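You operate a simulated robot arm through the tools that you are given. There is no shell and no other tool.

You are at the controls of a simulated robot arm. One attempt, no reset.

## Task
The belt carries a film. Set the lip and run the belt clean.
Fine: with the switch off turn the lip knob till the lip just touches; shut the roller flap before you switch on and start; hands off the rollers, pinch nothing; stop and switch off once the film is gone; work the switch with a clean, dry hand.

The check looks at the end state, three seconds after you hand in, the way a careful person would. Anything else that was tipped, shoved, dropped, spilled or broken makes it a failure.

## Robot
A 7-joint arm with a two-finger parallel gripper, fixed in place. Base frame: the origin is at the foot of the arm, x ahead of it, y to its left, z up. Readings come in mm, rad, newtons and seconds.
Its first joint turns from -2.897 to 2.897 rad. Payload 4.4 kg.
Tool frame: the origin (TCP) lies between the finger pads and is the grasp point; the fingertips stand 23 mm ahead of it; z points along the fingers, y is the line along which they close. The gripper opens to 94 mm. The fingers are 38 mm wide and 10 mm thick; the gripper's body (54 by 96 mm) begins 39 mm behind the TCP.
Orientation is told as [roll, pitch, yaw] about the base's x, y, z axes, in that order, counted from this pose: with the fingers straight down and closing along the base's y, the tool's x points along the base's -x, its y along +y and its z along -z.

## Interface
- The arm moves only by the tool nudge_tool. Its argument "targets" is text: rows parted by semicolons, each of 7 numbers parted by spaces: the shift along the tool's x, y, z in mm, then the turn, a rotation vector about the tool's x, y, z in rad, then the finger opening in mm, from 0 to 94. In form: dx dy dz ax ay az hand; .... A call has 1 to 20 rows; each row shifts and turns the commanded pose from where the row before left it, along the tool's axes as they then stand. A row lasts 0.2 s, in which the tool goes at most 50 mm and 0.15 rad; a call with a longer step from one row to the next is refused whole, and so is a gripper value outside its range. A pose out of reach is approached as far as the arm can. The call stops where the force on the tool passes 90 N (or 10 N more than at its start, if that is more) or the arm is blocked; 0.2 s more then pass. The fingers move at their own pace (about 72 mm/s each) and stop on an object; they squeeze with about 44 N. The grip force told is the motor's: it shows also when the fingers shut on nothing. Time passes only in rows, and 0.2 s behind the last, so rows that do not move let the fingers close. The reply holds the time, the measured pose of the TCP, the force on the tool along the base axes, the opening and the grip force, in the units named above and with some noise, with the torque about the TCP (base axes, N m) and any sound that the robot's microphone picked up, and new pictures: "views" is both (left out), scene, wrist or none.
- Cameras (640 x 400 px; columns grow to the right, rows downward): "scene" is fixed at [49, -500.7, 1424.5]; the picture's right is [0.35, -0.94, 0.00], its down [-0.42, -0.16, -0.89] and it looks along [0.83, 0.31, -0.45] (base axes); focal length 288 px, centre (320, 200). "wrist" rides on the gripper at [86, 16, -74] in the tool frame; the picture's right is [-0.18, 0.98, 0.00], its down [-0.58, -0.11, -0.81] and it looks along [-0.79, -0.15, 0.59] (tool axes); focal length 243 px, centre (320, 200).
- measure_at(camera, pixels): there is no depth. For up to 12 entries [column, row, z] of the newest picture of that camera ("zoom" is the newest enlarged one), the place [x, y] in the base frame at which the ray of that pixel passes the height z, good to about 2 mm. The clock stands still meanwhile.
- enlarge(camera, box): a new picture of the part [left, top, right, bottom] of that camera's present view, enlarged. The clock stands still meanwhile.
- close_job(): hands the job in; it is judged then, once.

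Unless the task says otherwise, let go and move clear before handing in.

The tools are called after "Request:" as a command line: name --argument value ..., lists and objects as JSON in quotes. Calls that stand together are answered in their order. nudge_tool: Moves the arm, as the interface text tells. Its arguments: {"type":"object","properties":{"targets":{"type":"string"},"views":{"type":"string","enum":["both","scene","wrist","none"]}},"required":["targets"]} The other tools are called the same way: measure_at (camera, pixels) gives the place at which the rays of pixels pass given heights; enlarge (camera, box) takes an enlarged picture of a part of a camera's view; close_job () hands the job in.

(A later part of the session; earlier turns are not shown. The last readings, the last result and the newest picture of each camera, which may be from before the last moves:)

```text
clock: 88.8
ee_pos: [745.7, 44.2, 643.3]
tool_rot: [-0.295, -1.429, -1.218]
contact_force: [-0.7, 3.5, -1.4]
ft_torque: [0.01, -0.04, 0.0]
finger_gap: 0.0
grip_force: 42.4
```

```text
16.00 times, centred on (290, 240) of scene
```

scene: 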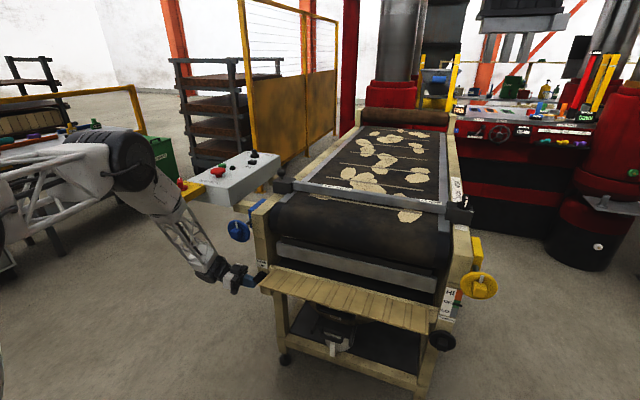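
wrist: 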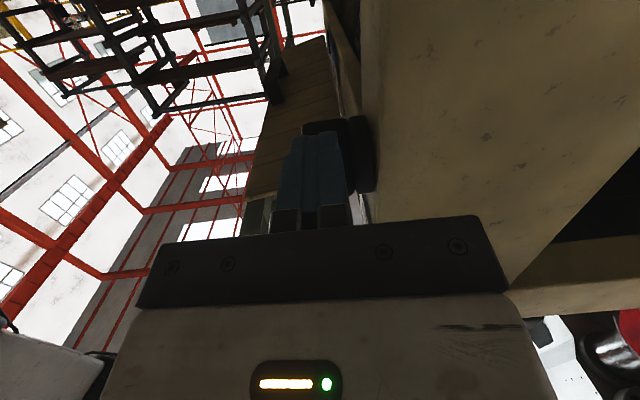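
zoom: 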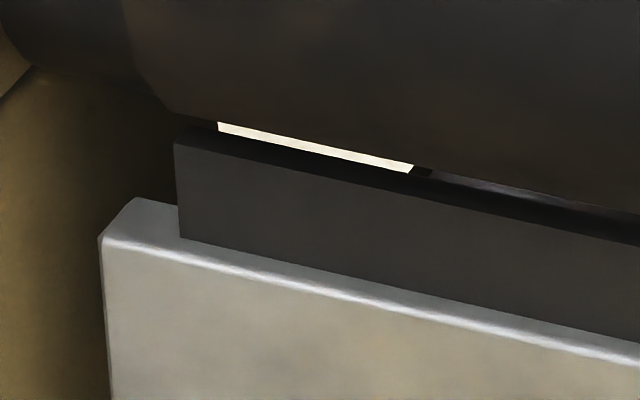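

Now about 118° with the band at 9 px; it is closing roughly 0.14 px per degree, so contact should come somewhere near 180°. I'll lift a bit more.

Request:
nudge_tool --targets "-3 0 0 0 0 0 0; -2.5 0 0 0 0 0 0; -2.5 0 0 0 0 0 0; 0 0 0 0 0 0 0" --views "scene"

Request:
enlarge --camera "scene" --box '[238, 262, 286, 298]'

Request:
enlarge --camera "scene" --box '[270, 228, 310, 253]'

```text
clock: 89.8
ee_pos: [745.2, 44.7, 652.6]
tool_rot: [-0.292, -1.43, -1.218]
contact_force: [1.2, 0.2, 0.0]
ft_torque: [0.02, 0.0, 0.0]
finger_gap: 0.1
grip_force: 42.7
```

scene: 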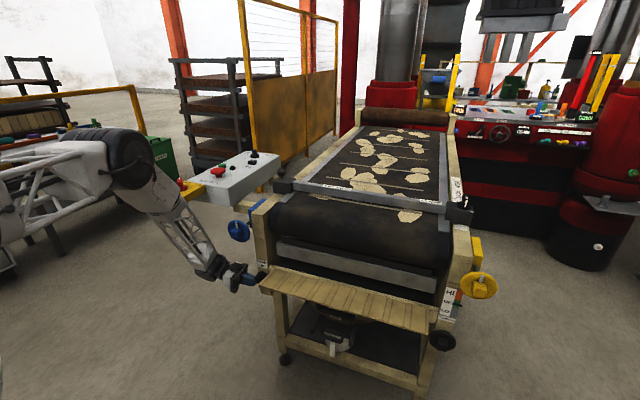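

```text
11.11 times, centred on (262, 280) of scene
```

zoom: 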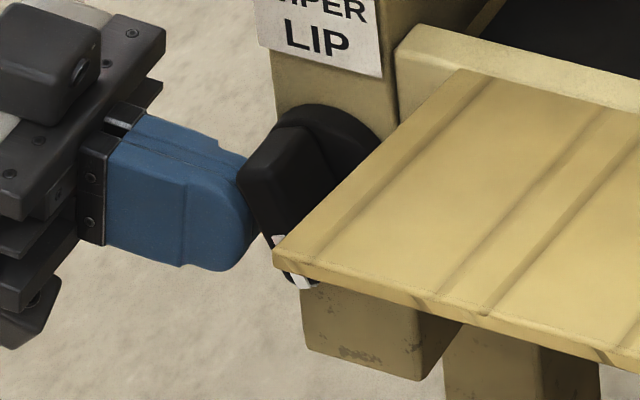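

```text
16.00 times, centred on (290, 240) of scene
```

zoom: 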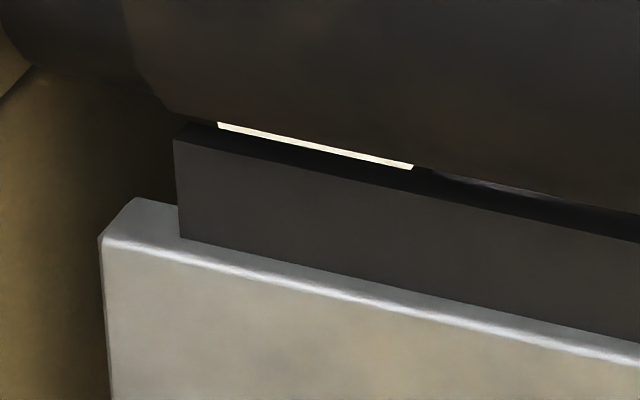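

Band is down to 6 px with the bar near 145°. Now I'll back off, rise, and push the upper end to the right in small steps.

Request:
nudge_tool --targets "0 0 -14 0 0 0 0; -20 0 0 0 0 0 0; -20 2 0 0 0 0 0; 0 0 4 0 0 0 0; 0 0 3 0 0 0 0; 0 0 0 0 0 0 0" --views "scene"

Request:
enlarge --camera "scene" --box '[238, 262, 286, 298]'

```text
clock: 91.2
ee_pos: [751.1, 44.9, 692.6]
tool_rot: [-0.293, -1.43, -1.217]
contact_force: [-0.6, -0.1, -0.4]
ft_torque: [-0.02, 0.02, 0.01]
finger_gap: 0.1
grip_force: 42.2
```

scene: 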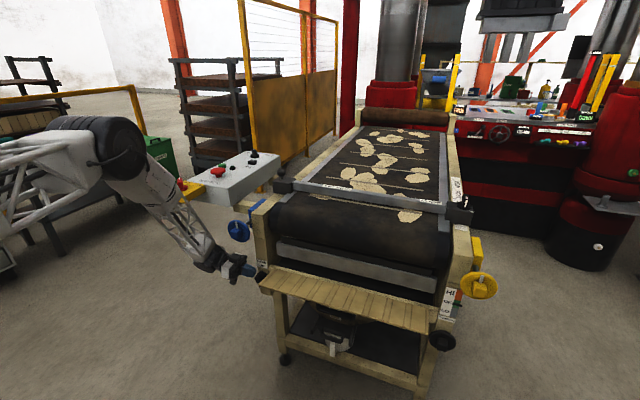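

```text
11.11 times, centred on (262, 280) of scene
```

zoom: 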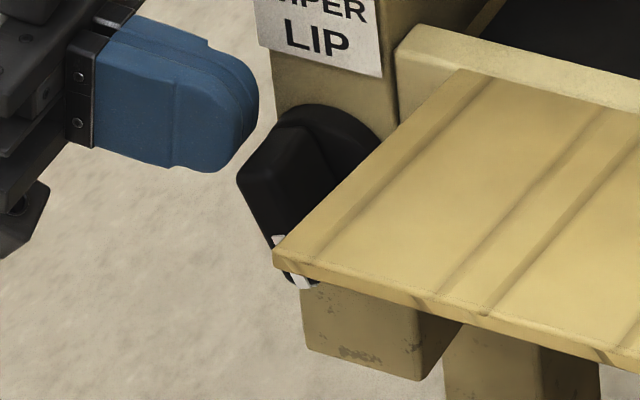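

No contact yet. I'll shift 4 mm off the disc, drop slightly, and push on in steps while watching the band.

Request:
nudge_tool --targets "2 -4 2 0 0 0 0; 0 0 3 0 0 0 0; 0 0 2 0 0 0 0; 0 0 0 0 0 0 0" --views "scene"

Request:
enlarge --camera "scene" --box '[238, 262, 286, 298]'

Request:
enlarge --camera "scene" --box '[270, 228, 310, 253]'

```text
clock: 92.2
ee_pos: [744.3, 37.1, 689.5]
tool_rot: [-0.3, -1.43, -1.213]
contact_force: [-0.2, 0.4, 0.2]
ft_torque: [-0.02, -0.03, 0.02]
finger_gap: 0.0
grip_force: 42.5
```

scene: 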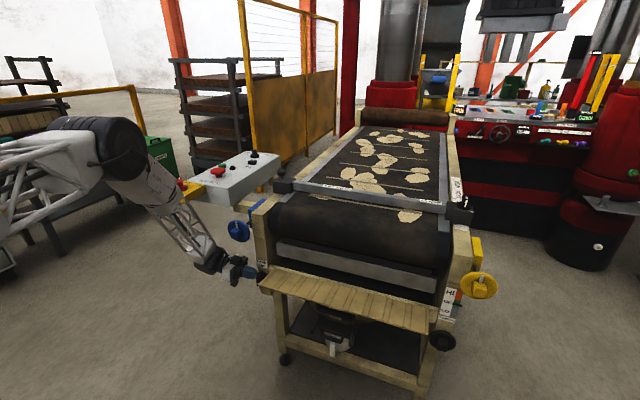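

```text
11.11 times, centred on (262, 280) of scene
```

zoom: 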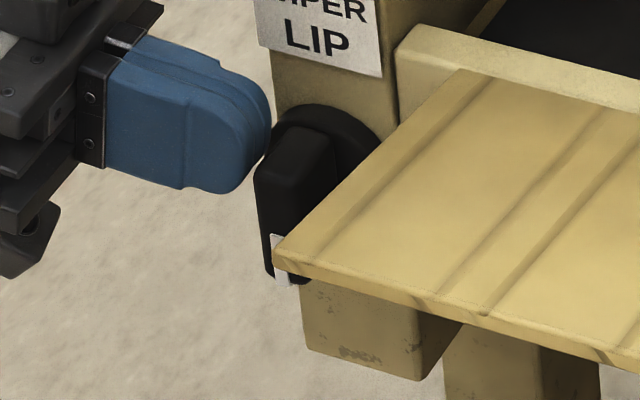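

```text
16.00 times, centred on (290, 240) of scene
```

zoom: 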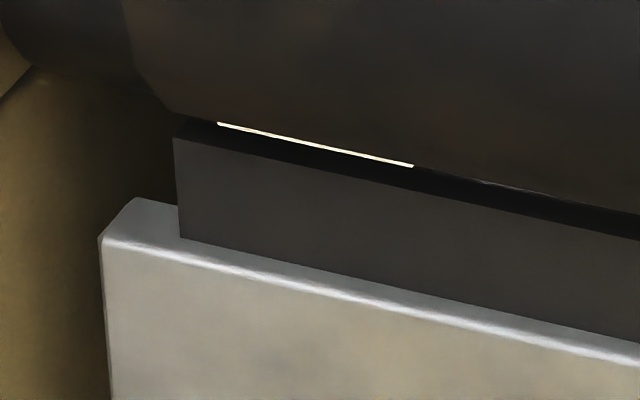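

The band is a thin 3 px line now and the knob points nearly down. Continuing in smaller steps.

Request:
nudge_tool --targets "-0.3 0 1.5 0 0 0 0; -0.3 0 1.5 0 0 0 0; 0 0 0 0 0 0 0" --views "scene"

Request:
enlarge --camera "scene" --box '[270, 228, 310, 253]'

Request:
enlarge --camera "scene" --box '[400, 255, 448, 285]'

Request:
enlarge --camera "scene" --box '[238, 262, 286, 298]'

```text
clock: 93.0
ee_pos: [745.6, 35.2, 690.1]
tool_rot: [-0.292, -1.429, -1.218]
contact_force: [1.7, 1.5, 1.1]
ft_torque: [0.0, 0.04, 0.04]
finger_gap: 0.0
grip_force: 42.7
```

scene: 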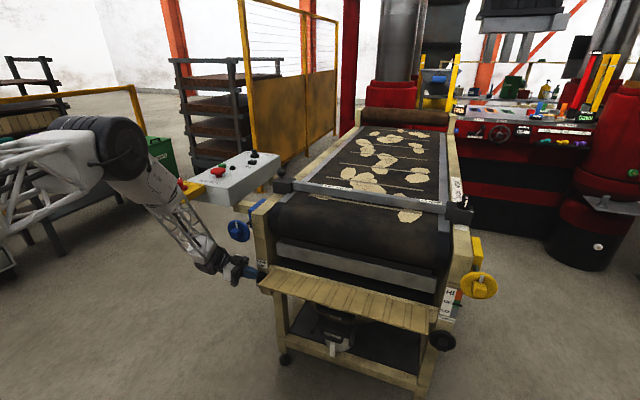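

```text
16.00 times, centred on (290, 240) of scene
```

zoom: 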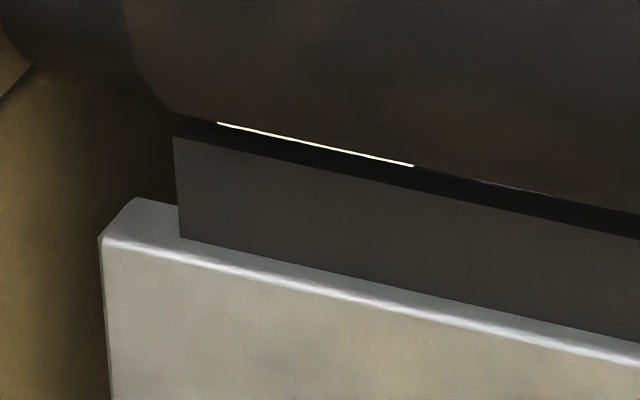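

```text
13.33 times, centred on (424, 270) of scene
```

zoom: 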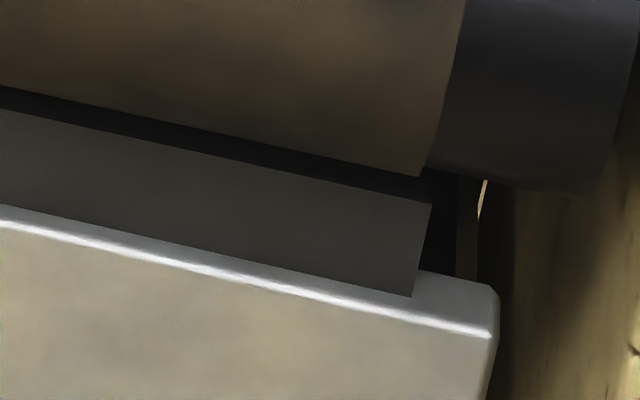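

```text
11.11 times, centred on (262, 280) of scene
```

zoom: 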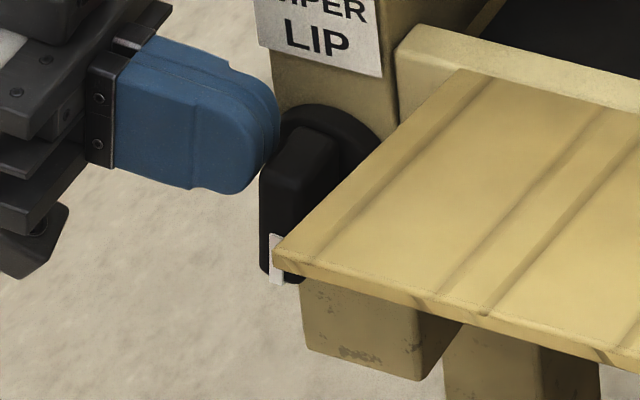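

Down to about 2 px. Another small push.

Request:
nudge_tool --targets "-0.2 0 1.2 0 0 0 0; -0.2 0 1.2 0 0 0 0; 0 0 0 0 0 0 0" --views "scene"

Request:
enlarge --camera "scene" --box '[270, 228, 310, 253]'

Request:
enlarge --camera "scene" --box '[280, 230, 304, 245]'

```text
clock: 93.8
ee_pos: [746.6, 32.8, 690.4]
tool_rot: [-0.289, -1.429, -1.22]
contact_force: [-11.4, 14.3, 17.5]
ft_torque: [-0.03, 0.34, -0.29]
finger_gap: 0.0
grip_force: 42.5
```

scene: 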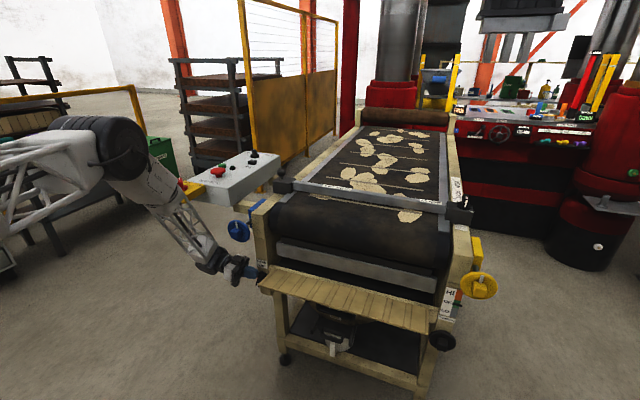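

```text
16.00 times, centred on (290, 240) of scene
```

zoom: 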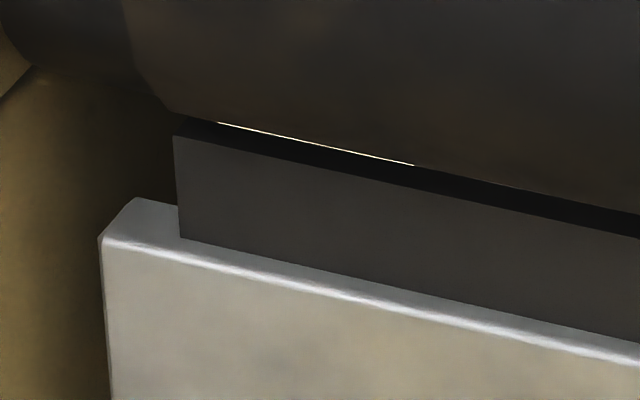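

```text
16.00 times, centred on (292, 238) of scene
```

zoom: 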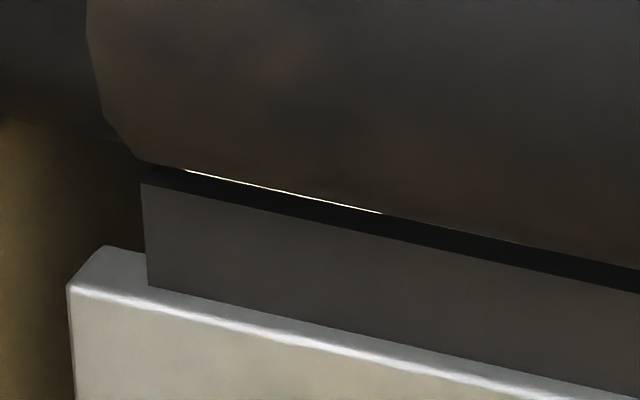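

The band is about 1 px. I'll give one more tiny push, then verify from the wrist camera at other viewing angles, since line-of-sight closure isn't necessarily contact.

Request:
nudge_tool --targets "-0.2 0 1.2 0 0 0 0; -0.2 0 0.8 0 0 0 0; 0 0 0 0 0 0 0" --views "scene"

Request:
enlarge --camera "scene" --box '[280, 230, 304, 245]'

Request:
enlarge --camera "scene" --box '[238, 262, 286, 298]'

```text
clock: 94.6
ee_pos: [745.8, 29.1, 691.1]
tool_rot: [-0.288, -1.429, -1.222]
contact_force: [2.6, 9.8, 13.2]
ft_torque: [-0.03, -0.1, 0.04]
finger_gap: 0.2
grip_force: 42.6
```

scene: 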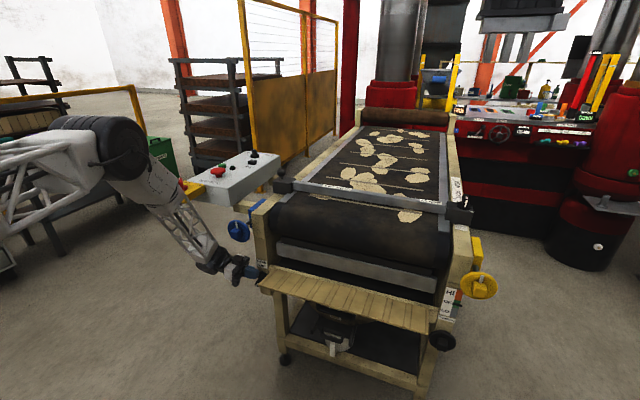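

```text
16.00 times, centred on (292, 238) of scene
```

zoom: 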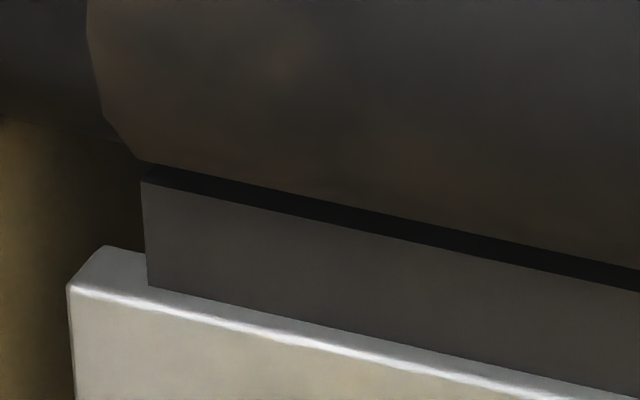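

```text
11.11 times, centred on (262, 280) of scene
```

zoom: 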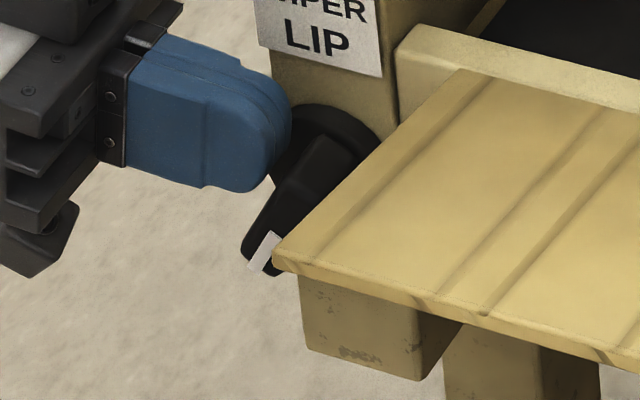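

From the scene camera the gap is closed (zoom shows no light), with the knob at roughly 205°. I'll back the hand out along the same path and use the wrist camera for a level look at the lip line.

Request:
nudge_tool --targets "0 0 -30 0 0 0 0; 0 -10 -40 0 0 0 0; 0 -40 -10 0 0 0 0; 0 -45 0 0 0 0 0; -10 0 -40 0 0 0 0; -10 0 -10 0 0.12 0 0; 0 0 0 0 0.12 0 0; 0 0 0 0 0.12 0 0; 0 0 0 0 0.12 0 0; 0 0 0 0 0.12 0 0; 0 0 0 -0.102 0 -0.0955 0; 0 0 0 -0.102 0 -0.0955 0; 0 0 0 -0.102 0 -0.0955 0; 0 0 0 -0.102 0 -0.0955 0; 0 0 0 -0.102 0 -0.0955 0; 0 0 0 -0.102 0 -0.0955 0; 0 0 0 0 0 0 0"

```text
clock: 98.2
ee_pos: [644.7, 149.5, 730.8]
tool_rot: [-0.058, -0.797, -0.626]
contact_force: [-0.5, 0.0, -0.1]
ft_torque: [-0.01, 0.0, -0.01]
finger_gap: 0.0
grip_force: 42.5
```

scene: 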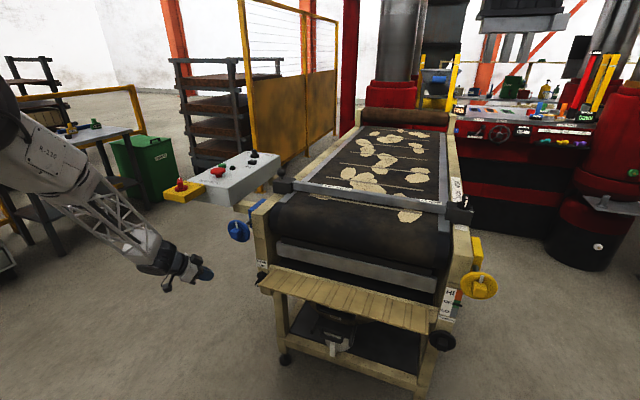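
wrist: 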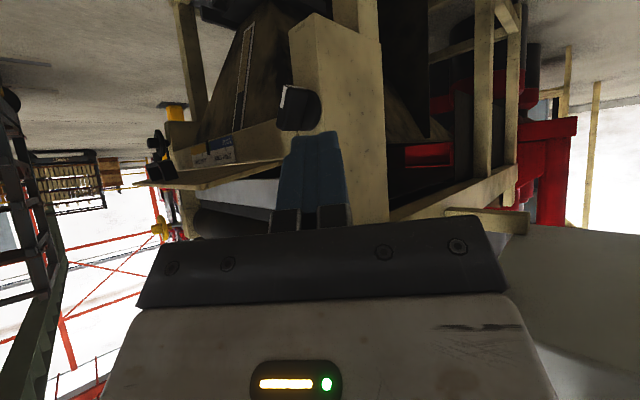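

The flap blocks the view from this height. I'll go up, back and to the right, to about (450, -80, 870), for the level view over the flap.

Request:
nudge_tool --targets "-7.3 -25.8 -32.7 0 0 0 0; -7.3 -25.8 -32.7 0 0 0 0; -7.3 -25.8 -32.7 0 0 0 0; -7.3 -25.8 -32.7 0 0 0 0; -7.3 -25.8 -32.7 0 0 0 0; 0 0 0 -0.093 0 -0.091 0; 0 0 0 -0.093 0 -0.091 0; 0 0 0 -0.093 0 -0.091 0; 0 -37 0 0 0 0 0; 0 -37 0 0 0 0 0; 0 -37 0 0 0 0 0; 0 -37 0 0 0 0 0; 0 -37 0 0 0 0 0; 0 0 0 0 0 0 0"

```text
clock: 101.2
ee_pos: [443.7, -66.0, 885.0]
tool_rot: [-0.055, -0.785, -0.24]
contact_force: [0.6, 0.1, 0.0]
ft_torque: [0.01, 0.01, 0.01]
finger_gap: 0.2
grip_force: 42.0
```

scene: 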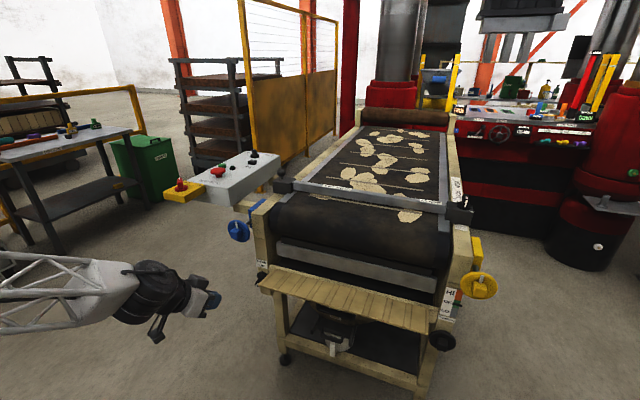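
wrist: 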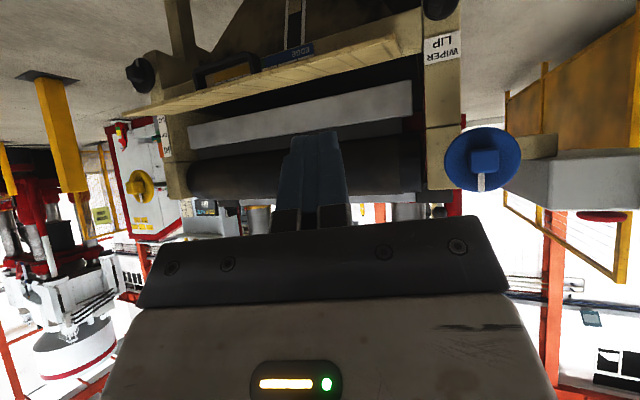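

The level view shows the lip and roller at about (390,135). I'll enlarge both ends of the lip line.

Request:
enlarge --camera "wrist" --box '[340, 90, 436, 150]'

Request:
enlarge --camera "wrist" --box '[180, 110, 276, 170]'

Request:
measure_at --camera "wrist" --pixels '[[415, 120, 800], [415, 120, 820], [415, 120, 840], [412, 82, 780], [412, 82, 800], [412, 82, 820]]'

```text
6.67 times, centred on (388, 120) of wrist
```

zoom: 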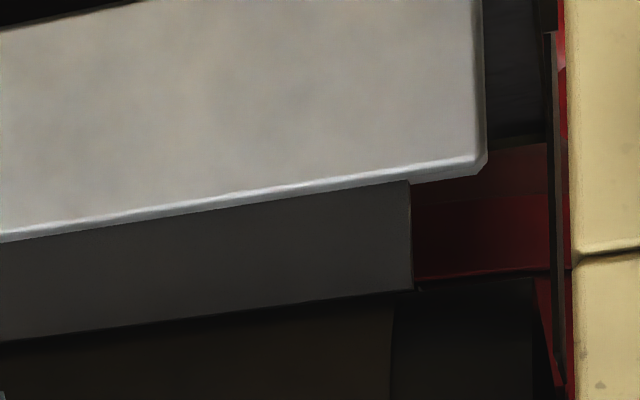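

```text
6.67 times, centred on (228, 140) of wrist
```

zoom: 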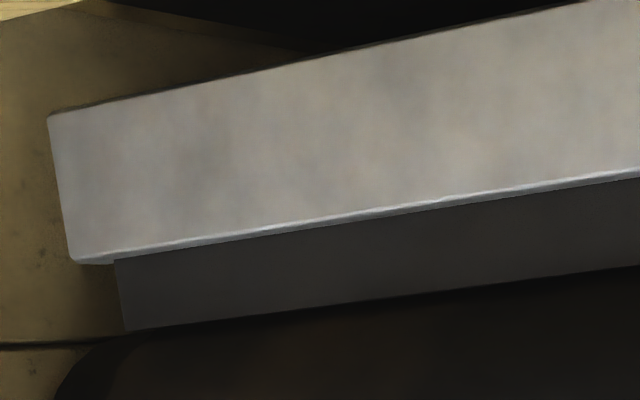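

```text
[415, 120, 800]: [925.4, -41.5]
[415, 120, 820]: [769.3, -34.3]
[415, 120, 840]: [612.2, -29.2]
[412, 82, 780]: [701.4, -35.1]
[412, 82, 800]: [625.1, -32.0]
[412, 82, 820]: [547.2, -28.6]
```

No light shows from this angle either, but there's a dark seam between the lip's top edge and the belt at zoom (395,298). I'll enlarge it further.

Request:
enlarge --camera "wrist" --box '[384, 125, 416, 145]'

Request:
enlarge --camera "wrist" --box '[350, 128, 382, 148]'

Request:
enlarge --camera "wrist" --box '[186, 146, 218, 166]'

Request:
enlarge --camera "scene" --box '[272, 228, 304, 248]'

```text
16.00 times, centred on (400, 135) of wrist
```

zoom: 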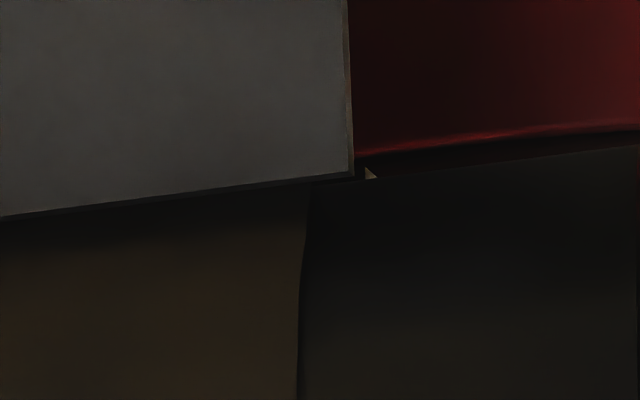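

```text
16.00 times, centred on (366, 138) of wrist
```

zoom: 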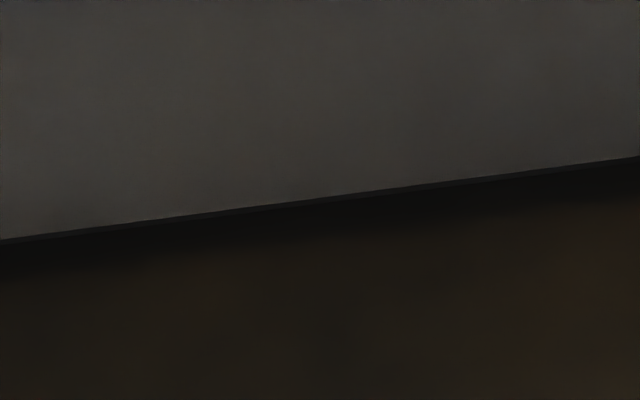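

```text
16.00 times, centred on (202, 156) of wrist
```

zoom: 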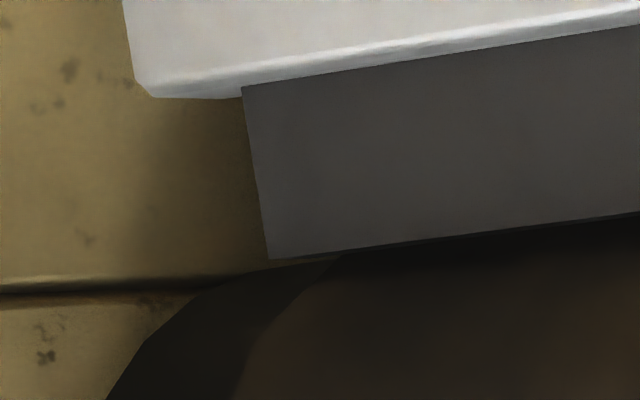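

```text
16.00 times, centred on (288, 238) of scene
```

zoom: 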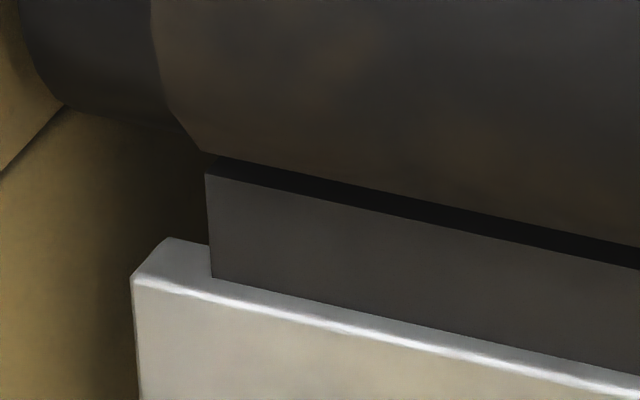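

From this angle the seam is just the lip's top face, no light. The most telling sight line is about 20–25° downward, tangent to the roller near the likely contact point, so I'll raise the camera for that.

Request:
nudge_tool --targets "0 0 0 0 0.12 0 0; 0 0 0 0 0.12 0 0; -20 0 -35 0 0 0 0; -20 0 -35 0 0 0 0; -15 0 -35 0 0 0 0; 0 0 0 0 0 0 0" --views "wrist"

```text
clock: 102.6
ee_pos: [436.8, -61.5, 1001.6]
tool_rot: [-0.043, -0.542, -0.254]
contact_force: [-0.2, -0.2, -0.2]
ft_torque: [0.0, -0.01, 0.0]
finger_gap: 0.1
grip_force: 42.5
```

wrist: 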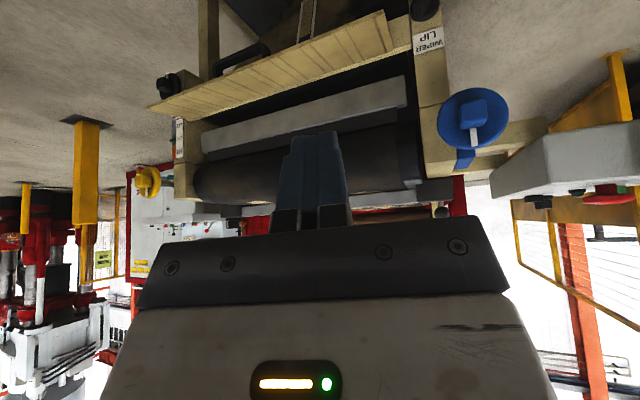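

Request:
enlarge --camera "wrist" --box '[370, 90, 418, 140]'

Request:
enlarge --camera "wrist" --box '[386, 110, 418, 130]'

Request:
enlarge --camera "wrist" --box '[340, 115, 380, 140]'

Request:
enlarge --camera "wrist" --box '[200, 140, 240, 165]'

```text
8.00 times, centred on (394, 115) of wrist
```

zoom: 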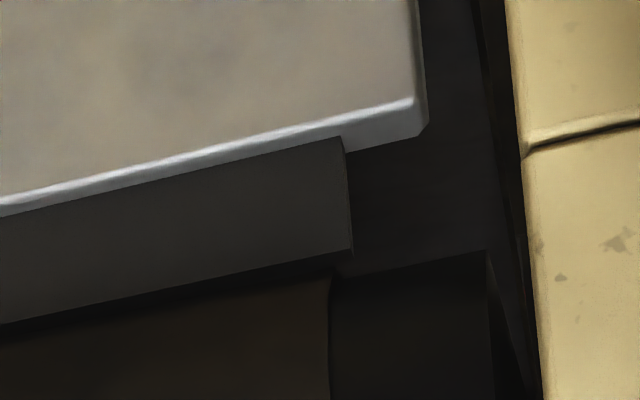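

```text
16.00 times, centred on (402, 120) of wrist
```

zoom: 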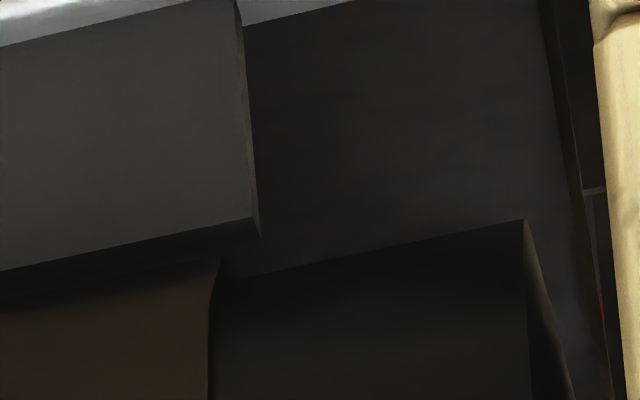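

```text
16.00 times, centred on (360, 128) of wrist
```

zoom: 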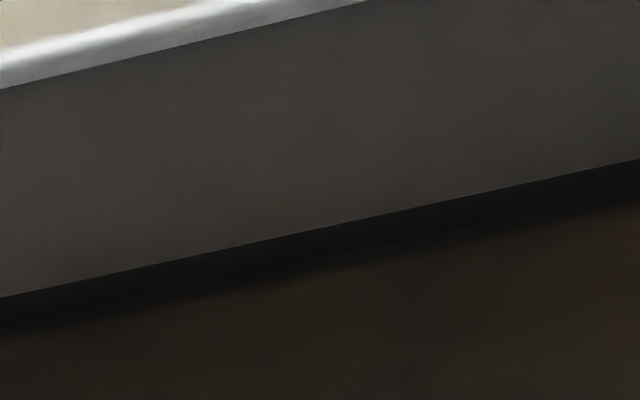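

```text
16.00 times, centred on (220, 152) of wrist
```

zoom: 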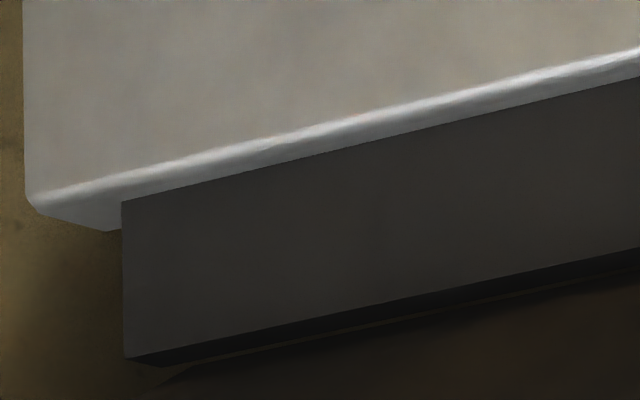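

At the right end of the lip a hairline of light remains between its rear edge and the belt (zoom (450,318)), so there's still perhaps a millimetre of gap. I'll move the camera closer along the same sight line for a better measurement.

Request:
nudge_tool --targets "-24.8 5.2 36.3 0 0 0 0; -24.8 5.2 36.3 0 0 0 0; -24.8 5.2 36.3 0 0 0 0; 0 0 0 0 0 0 0" --views "both"

```text
clock: 103.6
ee_pos: [558.9, -83.0, 947.2]
tool_rot: [-0.044, -0.544, -0.255]
contact_force: [0.3, -0.9, 0.2]
ft_torque: [0.02, 0.0, 0.01]
finger_gap: 0.0
grip_force: 42.5
```

scene: 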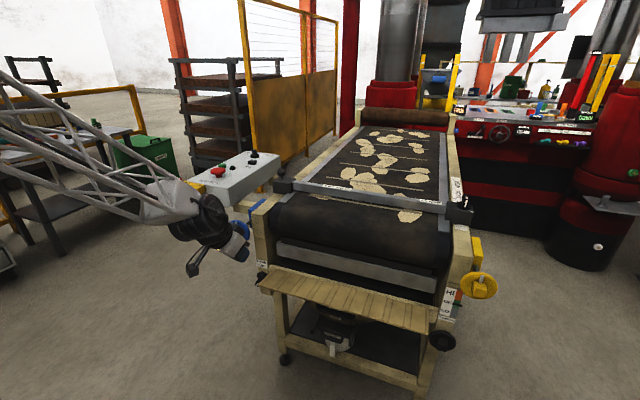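
wrist: 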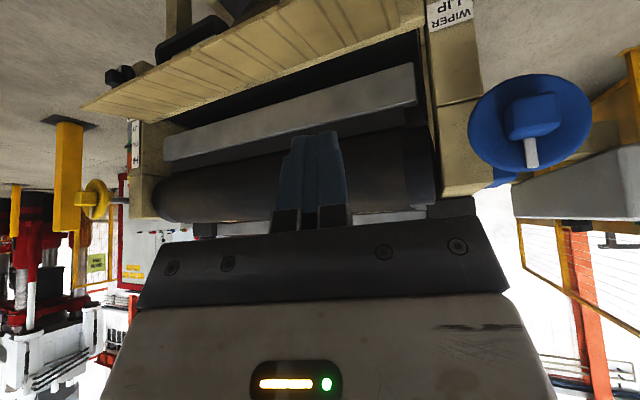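

Request:
enlarge --camera "wrist" --box '[384, 105, 424, 145]'

Request:
enlarge --camera "wrist" --box '[345, 115, 385, 145]'

Request:
enlarge --camera "wrist" --box '[160, 145, 200, 170]'

Request:
enlarge --camera "wrist" --box '[220, 135, 260, 160]'

```text
10.00 times, centred on (404, 125) of wrist
```

zoom: 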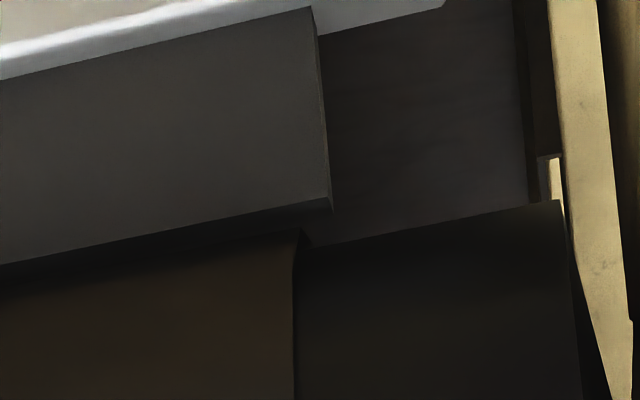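

```text
13.33 times, centred on (365, 130) of wrist
```

zoom: 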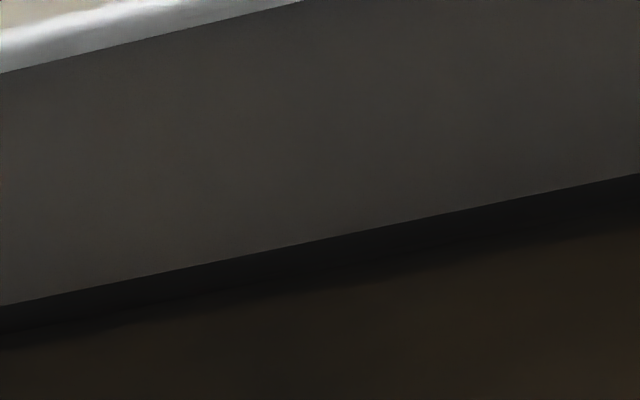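

```text
16.00 times, centred on (180, 158) of wrist
```

zoom: 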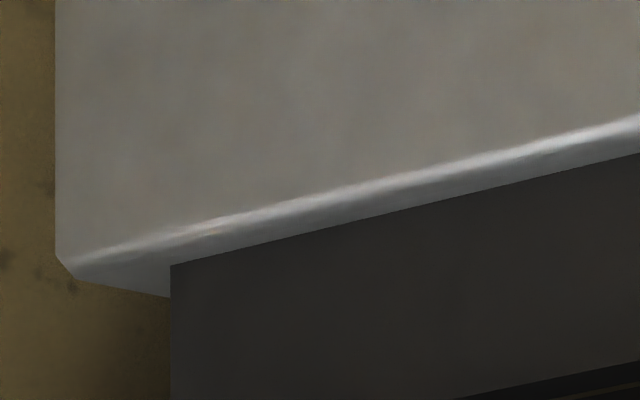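

```text
16.00 times, centred on (240, 148) of wrist
```

zoom: 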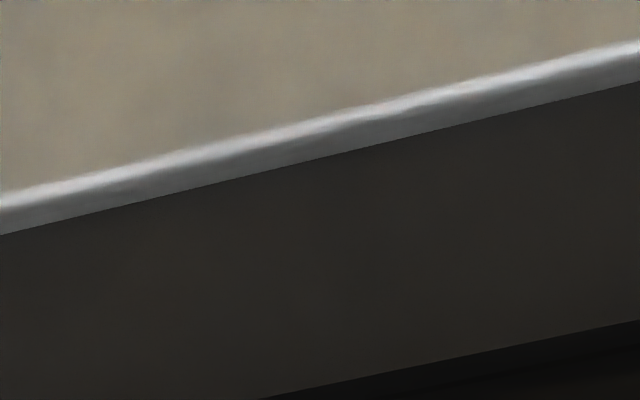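

From 24° the belt edge sits about 1 px (≈1.4 mm) away from the lip's rear edge (10x zoom at (298,225)), so roughly 40° more of clockwise knob is needed. I'll retrace my path to the left side for another push.

Request:
nudge_tool --targets "24.8 -5.2 -36.3 0 0 0 0; 24.8 -5.2 -36.3 0 0 0 0; 24.8 -5.2 -36.3 0 0 0 0; 15 0 35 0 0 0 0; 20 0 35 0 0 0 0; 20 0 35 0 0 0 0; 0 0 0 0 -0.12 0 0; 0 0 0 0 -0.12 0 0; 0 37 0 0 0 0 0; 0 37 0 0 0 0 0; 0 37 0 0 0 0 0; 0 37 0 0 0 0 0; 0 37 0 0 0 0 0; 0 0 0 0 0 0 0" --views "none"

Request:
nudge_tool --targets "0 0 0 0.093 0 0.091 0; 0 0 0 0.093 0 0.091 0; 0 0 0 0.093 0 0.091 0; 7.3 25.8 32.7 0 0 0 0; 7.3 25.8 32.7 0 0 0 0; 7.3 25.8 32.7 0 0 0 0; 7.3 25.8 32.7 0 0 0 0; 7.3 25.8 32.7 0 0 0 0; 0 0 0 0 0 0 0" --views "scene"

```text
clock: 106.6
ee_pos: [497.0, 108.9, 877.6]
tool_rot: [-0.055, -0.785, -0.24]
contact_force: [0.1, 0.7, 0.3]
ft_torque: [0.03, 0.0, 0.0]
finger_gap: 0.2
grip_force: 41.9
```

```text
clock: 108.6
ee_pos: [644.9, 152.2, 730.9]
tool_rot: [-0.057, -0.801, -0.629]
contact_force: [0.9, -0.2, 0.7]
ft_torque: [0.01, 0.0, 0.03]
finger_gap: 0.1
grip_force: 42.8
```

scene: 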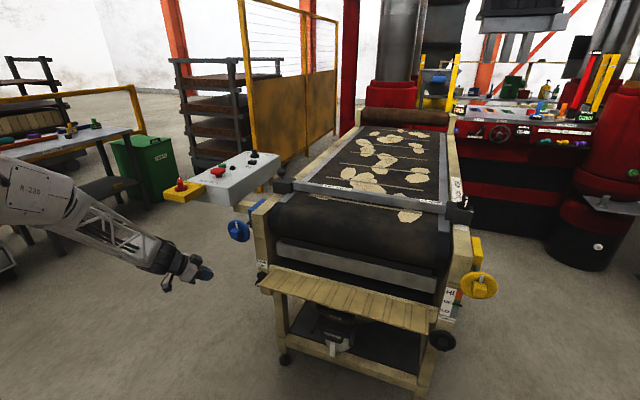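

Continuing the reverse path to the pre-push position beside the knob.

Request:
nudge_tool --targets "0 0 0 0.102 0 0.0955 0; 0 0 0 0.102 0 0.0955 0; 0 0 0 0.102 0 0.0955 0; 0 0 0 0.102 0 0.0955 0; 0 0 0 0.102 0 0.0955 0; 0 0 0 0.102 0 0.0955 0; 0 0 0 0 -0.12 0 0; 0 0 0 0 -0.12 0 0; 0 0 0 0 -0.12 0 0; 0 0 0 0 -0.12 0 0; 10 0 10 0 -0.12 0 0; 10 0 40 0 0 0 0; 0 45 0 0 0 0 0; 0 40 10 0 0 0 0; 0 10 40 0 0 0 0; 0 0 0 0 0 0 0" --views "scene"

Request:
enlarge --camera "scene" --box '[238, 262, 286, 298]'

Request:
enlarge --camera "scene" --box '[280, 230, 304, 245]'

```text
clock: 112.0
ee_pos: [746.9, 61.7, 695.1]
tool_rot: [-0.291, -1.43, -1.218]
contact_force: [0.5, 0.3, 0.0]
ft_torque: [0.01, 0.0, -0.02]
finger_gap: 0.0
grip_force: 42.7
```

scene: 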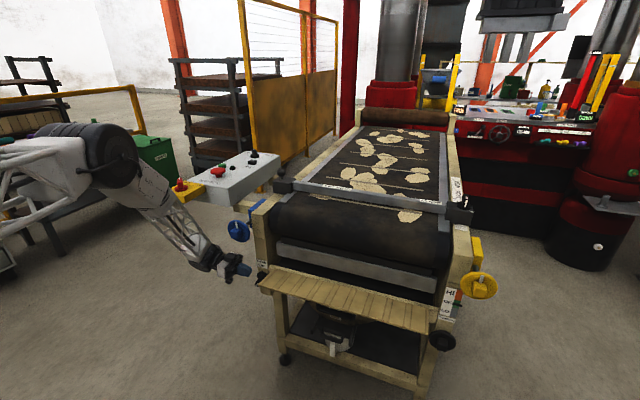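

```text
11.11 times, centred on (262, 280) of scene
```

zoom: 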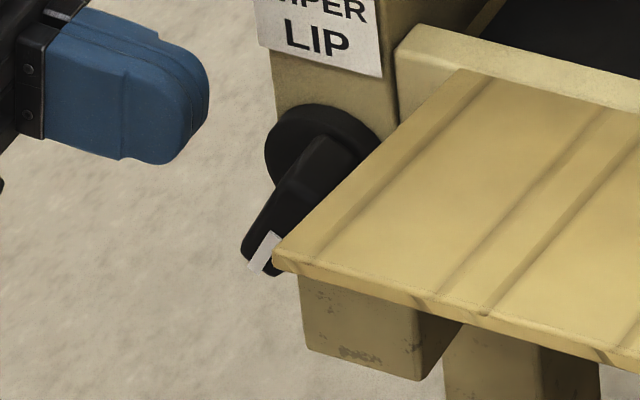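

```text
16.00 times, centred on (292, 238) of scene
```

zoom: 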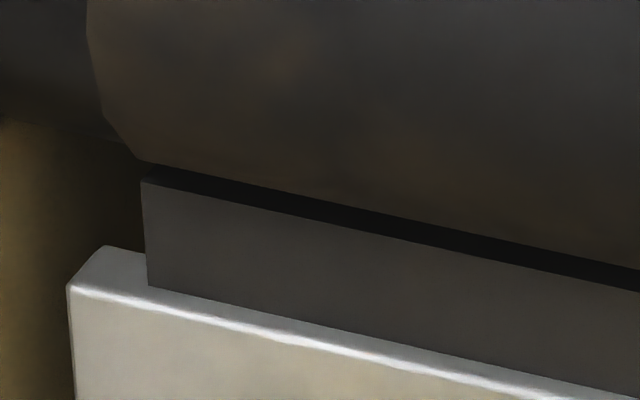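

The knob is at about 213° (bar leaning 33°). I'll repeat the diagonal push on the upper end, a limited amount first.

Request:
nudge_tool --targets "-12.3 0 30.5 0 0 0 0; 1.7 0 9.3 0 0 0 0; 0.9 0 3 0 0 0 0; 0 0 0 0 0 0 0" --views "scene"

Request:
enlarge --camera "scene" --box '[238, 262, 286, 298]'

Request:
enlarge --camera "scene" --box '[280, 230, 304, 245]'

```text
clock: 113.0
ee_pos: [748.7, 18.2, 697.9]
tool_rot: [-0.296, -1.429, -1.216]
contact_force: [-0.3, 0.1, 0.5]
ft_torque: [0.02, 0.04, 0.0]
finger_gap: 0.0
grip_force: 42.7
```

scene: 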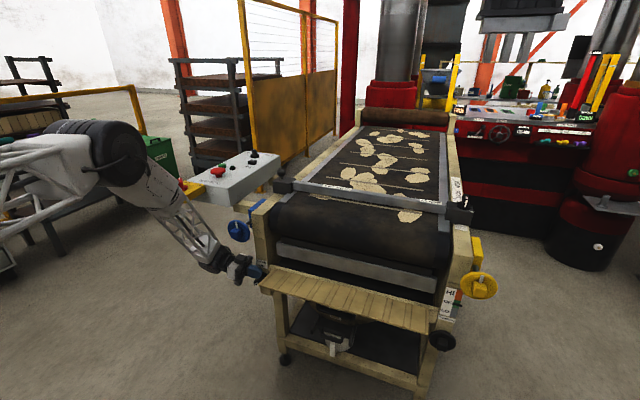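

```text
11.11 times, centred on (262, 280) of scene
```

zoom: 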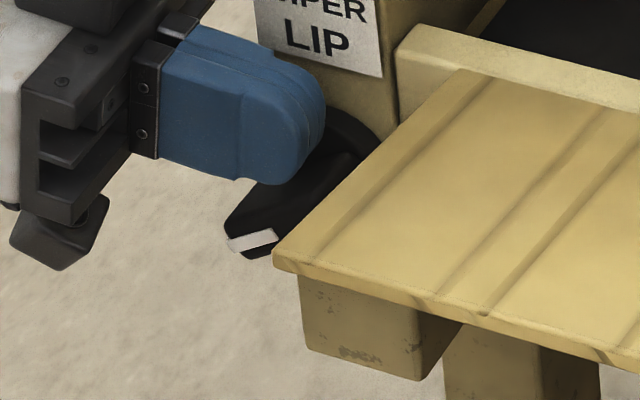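

```text
16.00 times, centred on (292, 238) of scene
```

zoom: 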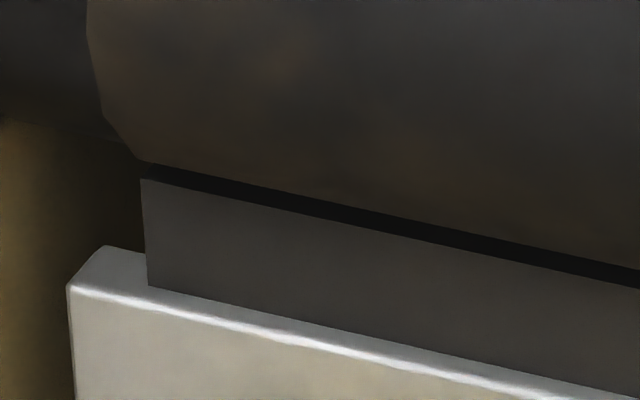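

Now about 240°. The lip should be very near contact, so I'll go back for the 24° close-up before turning any further.

Request:
nudge_tool --targets "-4 0 -10 0 0 0 0; 0 0 -30 0 0 0 0; 0 -10 -40 0 0 0 0; 0 -40 -10 0 0 0 0; 0 -45 0 0 0 0 0; -5 0 -40 0 0 0 0; 0 0 -10 0 0.12 0 0; 0 0 0 0 0.12 0 0; 0 0 0 0 0.12 0 0; 0 0 0 0 0.12 0 0; 0 0 0 0 0.12 0 0; 0 0 0 -0.102 0 -0.0955 0; 0 0 0 -0.102 0 -0.0955 0; 0 0 0 -0.102 0 -0.0955 0; 0 0 0 -0.102 0 -0.0955 0; 0 0 0 -0.102 0 -0.0955 0; 0 0 0 -0.102 0 -0.0955 0; 0 0 0 0 0 0 0" --views "none"

Request:
nudge_tool --targets "-7.3 -25.8 -32.7 0 0 0 0; -7.3 -25.8 -32.7 0 0 0 0; -7.3 -25.8 -32.7 0 0 0 0; -7.3 -25.8 -32.7 0 0 0 0; -7.3 -25.8 -32.7 0 0 0 0; 0 0 0 -0.093 0 -0.091 0; 0 0 0 -0.093 0 -0.091 0; 0 0 0 -0.093 0 -0.091 0; 0 -37 0 0 0 0 0; 0 -37 0 0 0 0 0; 0 -37 0 0 0 0 0; 0 -37 0 0 0 0 0; 0 -37 0 0 0 0 0; 0 0 0 0 0.12 0 0; 0 0 0 0 0.12 0 0; -20 0 -35 0 0 0 0; -20 0 -35 0 0 0 0; -15 0 -35 0 0 0 0; 0 0 0 0 0 0 0" --views "none"

Request:
nudge_tool --targets "-24.8 5.2 36.3 0 0 0 0; -24.8 5.2 36.3 0 0 0 0; -24.8 5.2 36.3 0 0 0 0; 0 0 0 0 0 0 0"

```text
clock: 116.8
ee_pos: [645.1, 149.3, 728.3]
tool_rot: [-0.057, -0.799, -0.627]
contact_force: [0.5, -0.2, 0.1]
ft_torque: [-0.02, -0.01, 0.0]
finger_gap: 0.1
grip_force: 42.5
```

```text
clock: 120.8
ee_pos: [438.5, -62.2, 1000.2]
tool_rot: [-0.043, -0.542, -0.254]
contact_force: [0.1, -0.3, 0.3]
ft_torque: [-0.01, -0.01, -0.01]
finger_gap: 0.0
grip_force: 42.8
```

```text
clock: 121.8
ee_pos: [558.1, -81.0, 945.2]
tool_rot: [-0.044, -0.542, -0.256]
contact_force: [0.9, 0.0, 0.4]
ft_torque: [0.01, -0.02, -0.01]
finger_gap: 0.0
grip_force: 42.3
```

scene: 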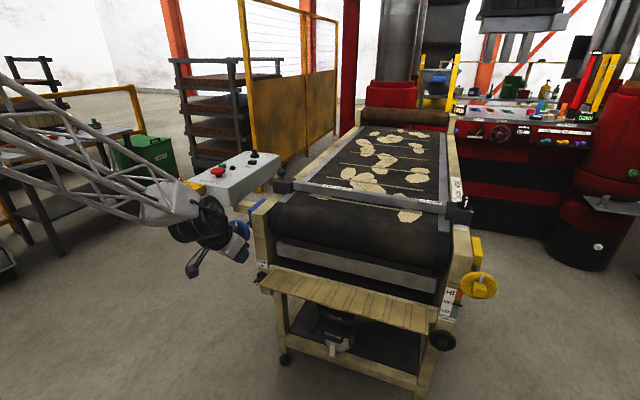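
wrist: 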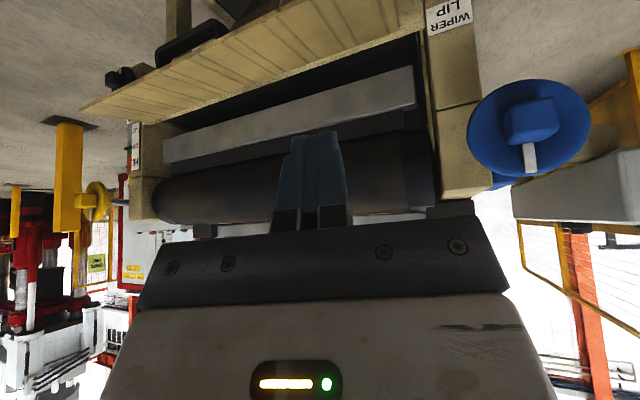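

Request:
enlarge --camera "wrist" --box '[384, 105, 424, 145]'

Request:
enlarge --camera "wrist" --box '[388, 115, 420, 135]'

Request:
enlarge --camera "wrist" --box '[165, 155, 205, 180]'

```text
10.00 times, centred on (404, 125) of wrist
```

zoom: 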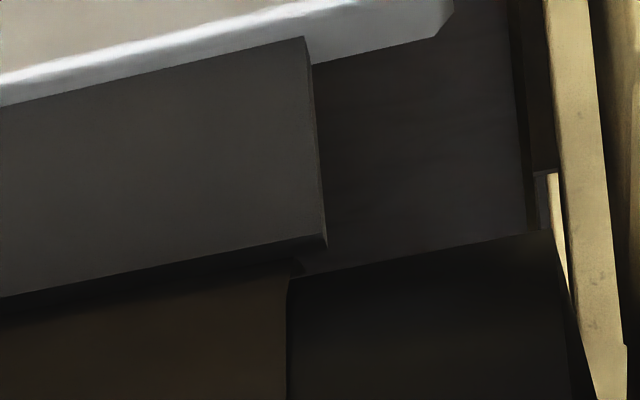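

```text
16.00 times, centred on (404, 125) of wrist
```

zoom: 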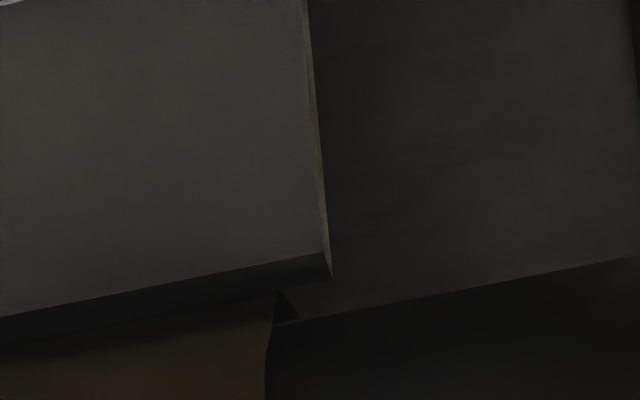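

```text
16.00 times, centred on (185, 168) of wrist
```

zoom: 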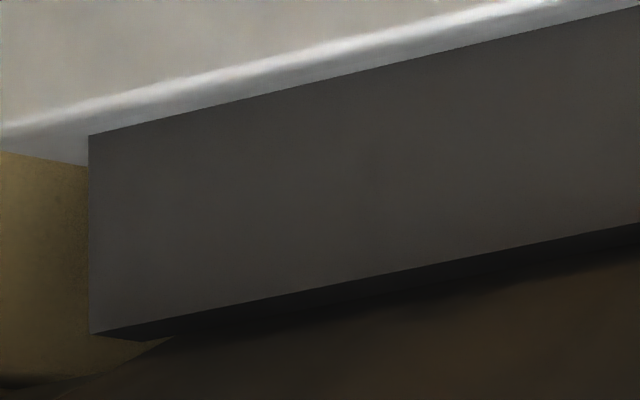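

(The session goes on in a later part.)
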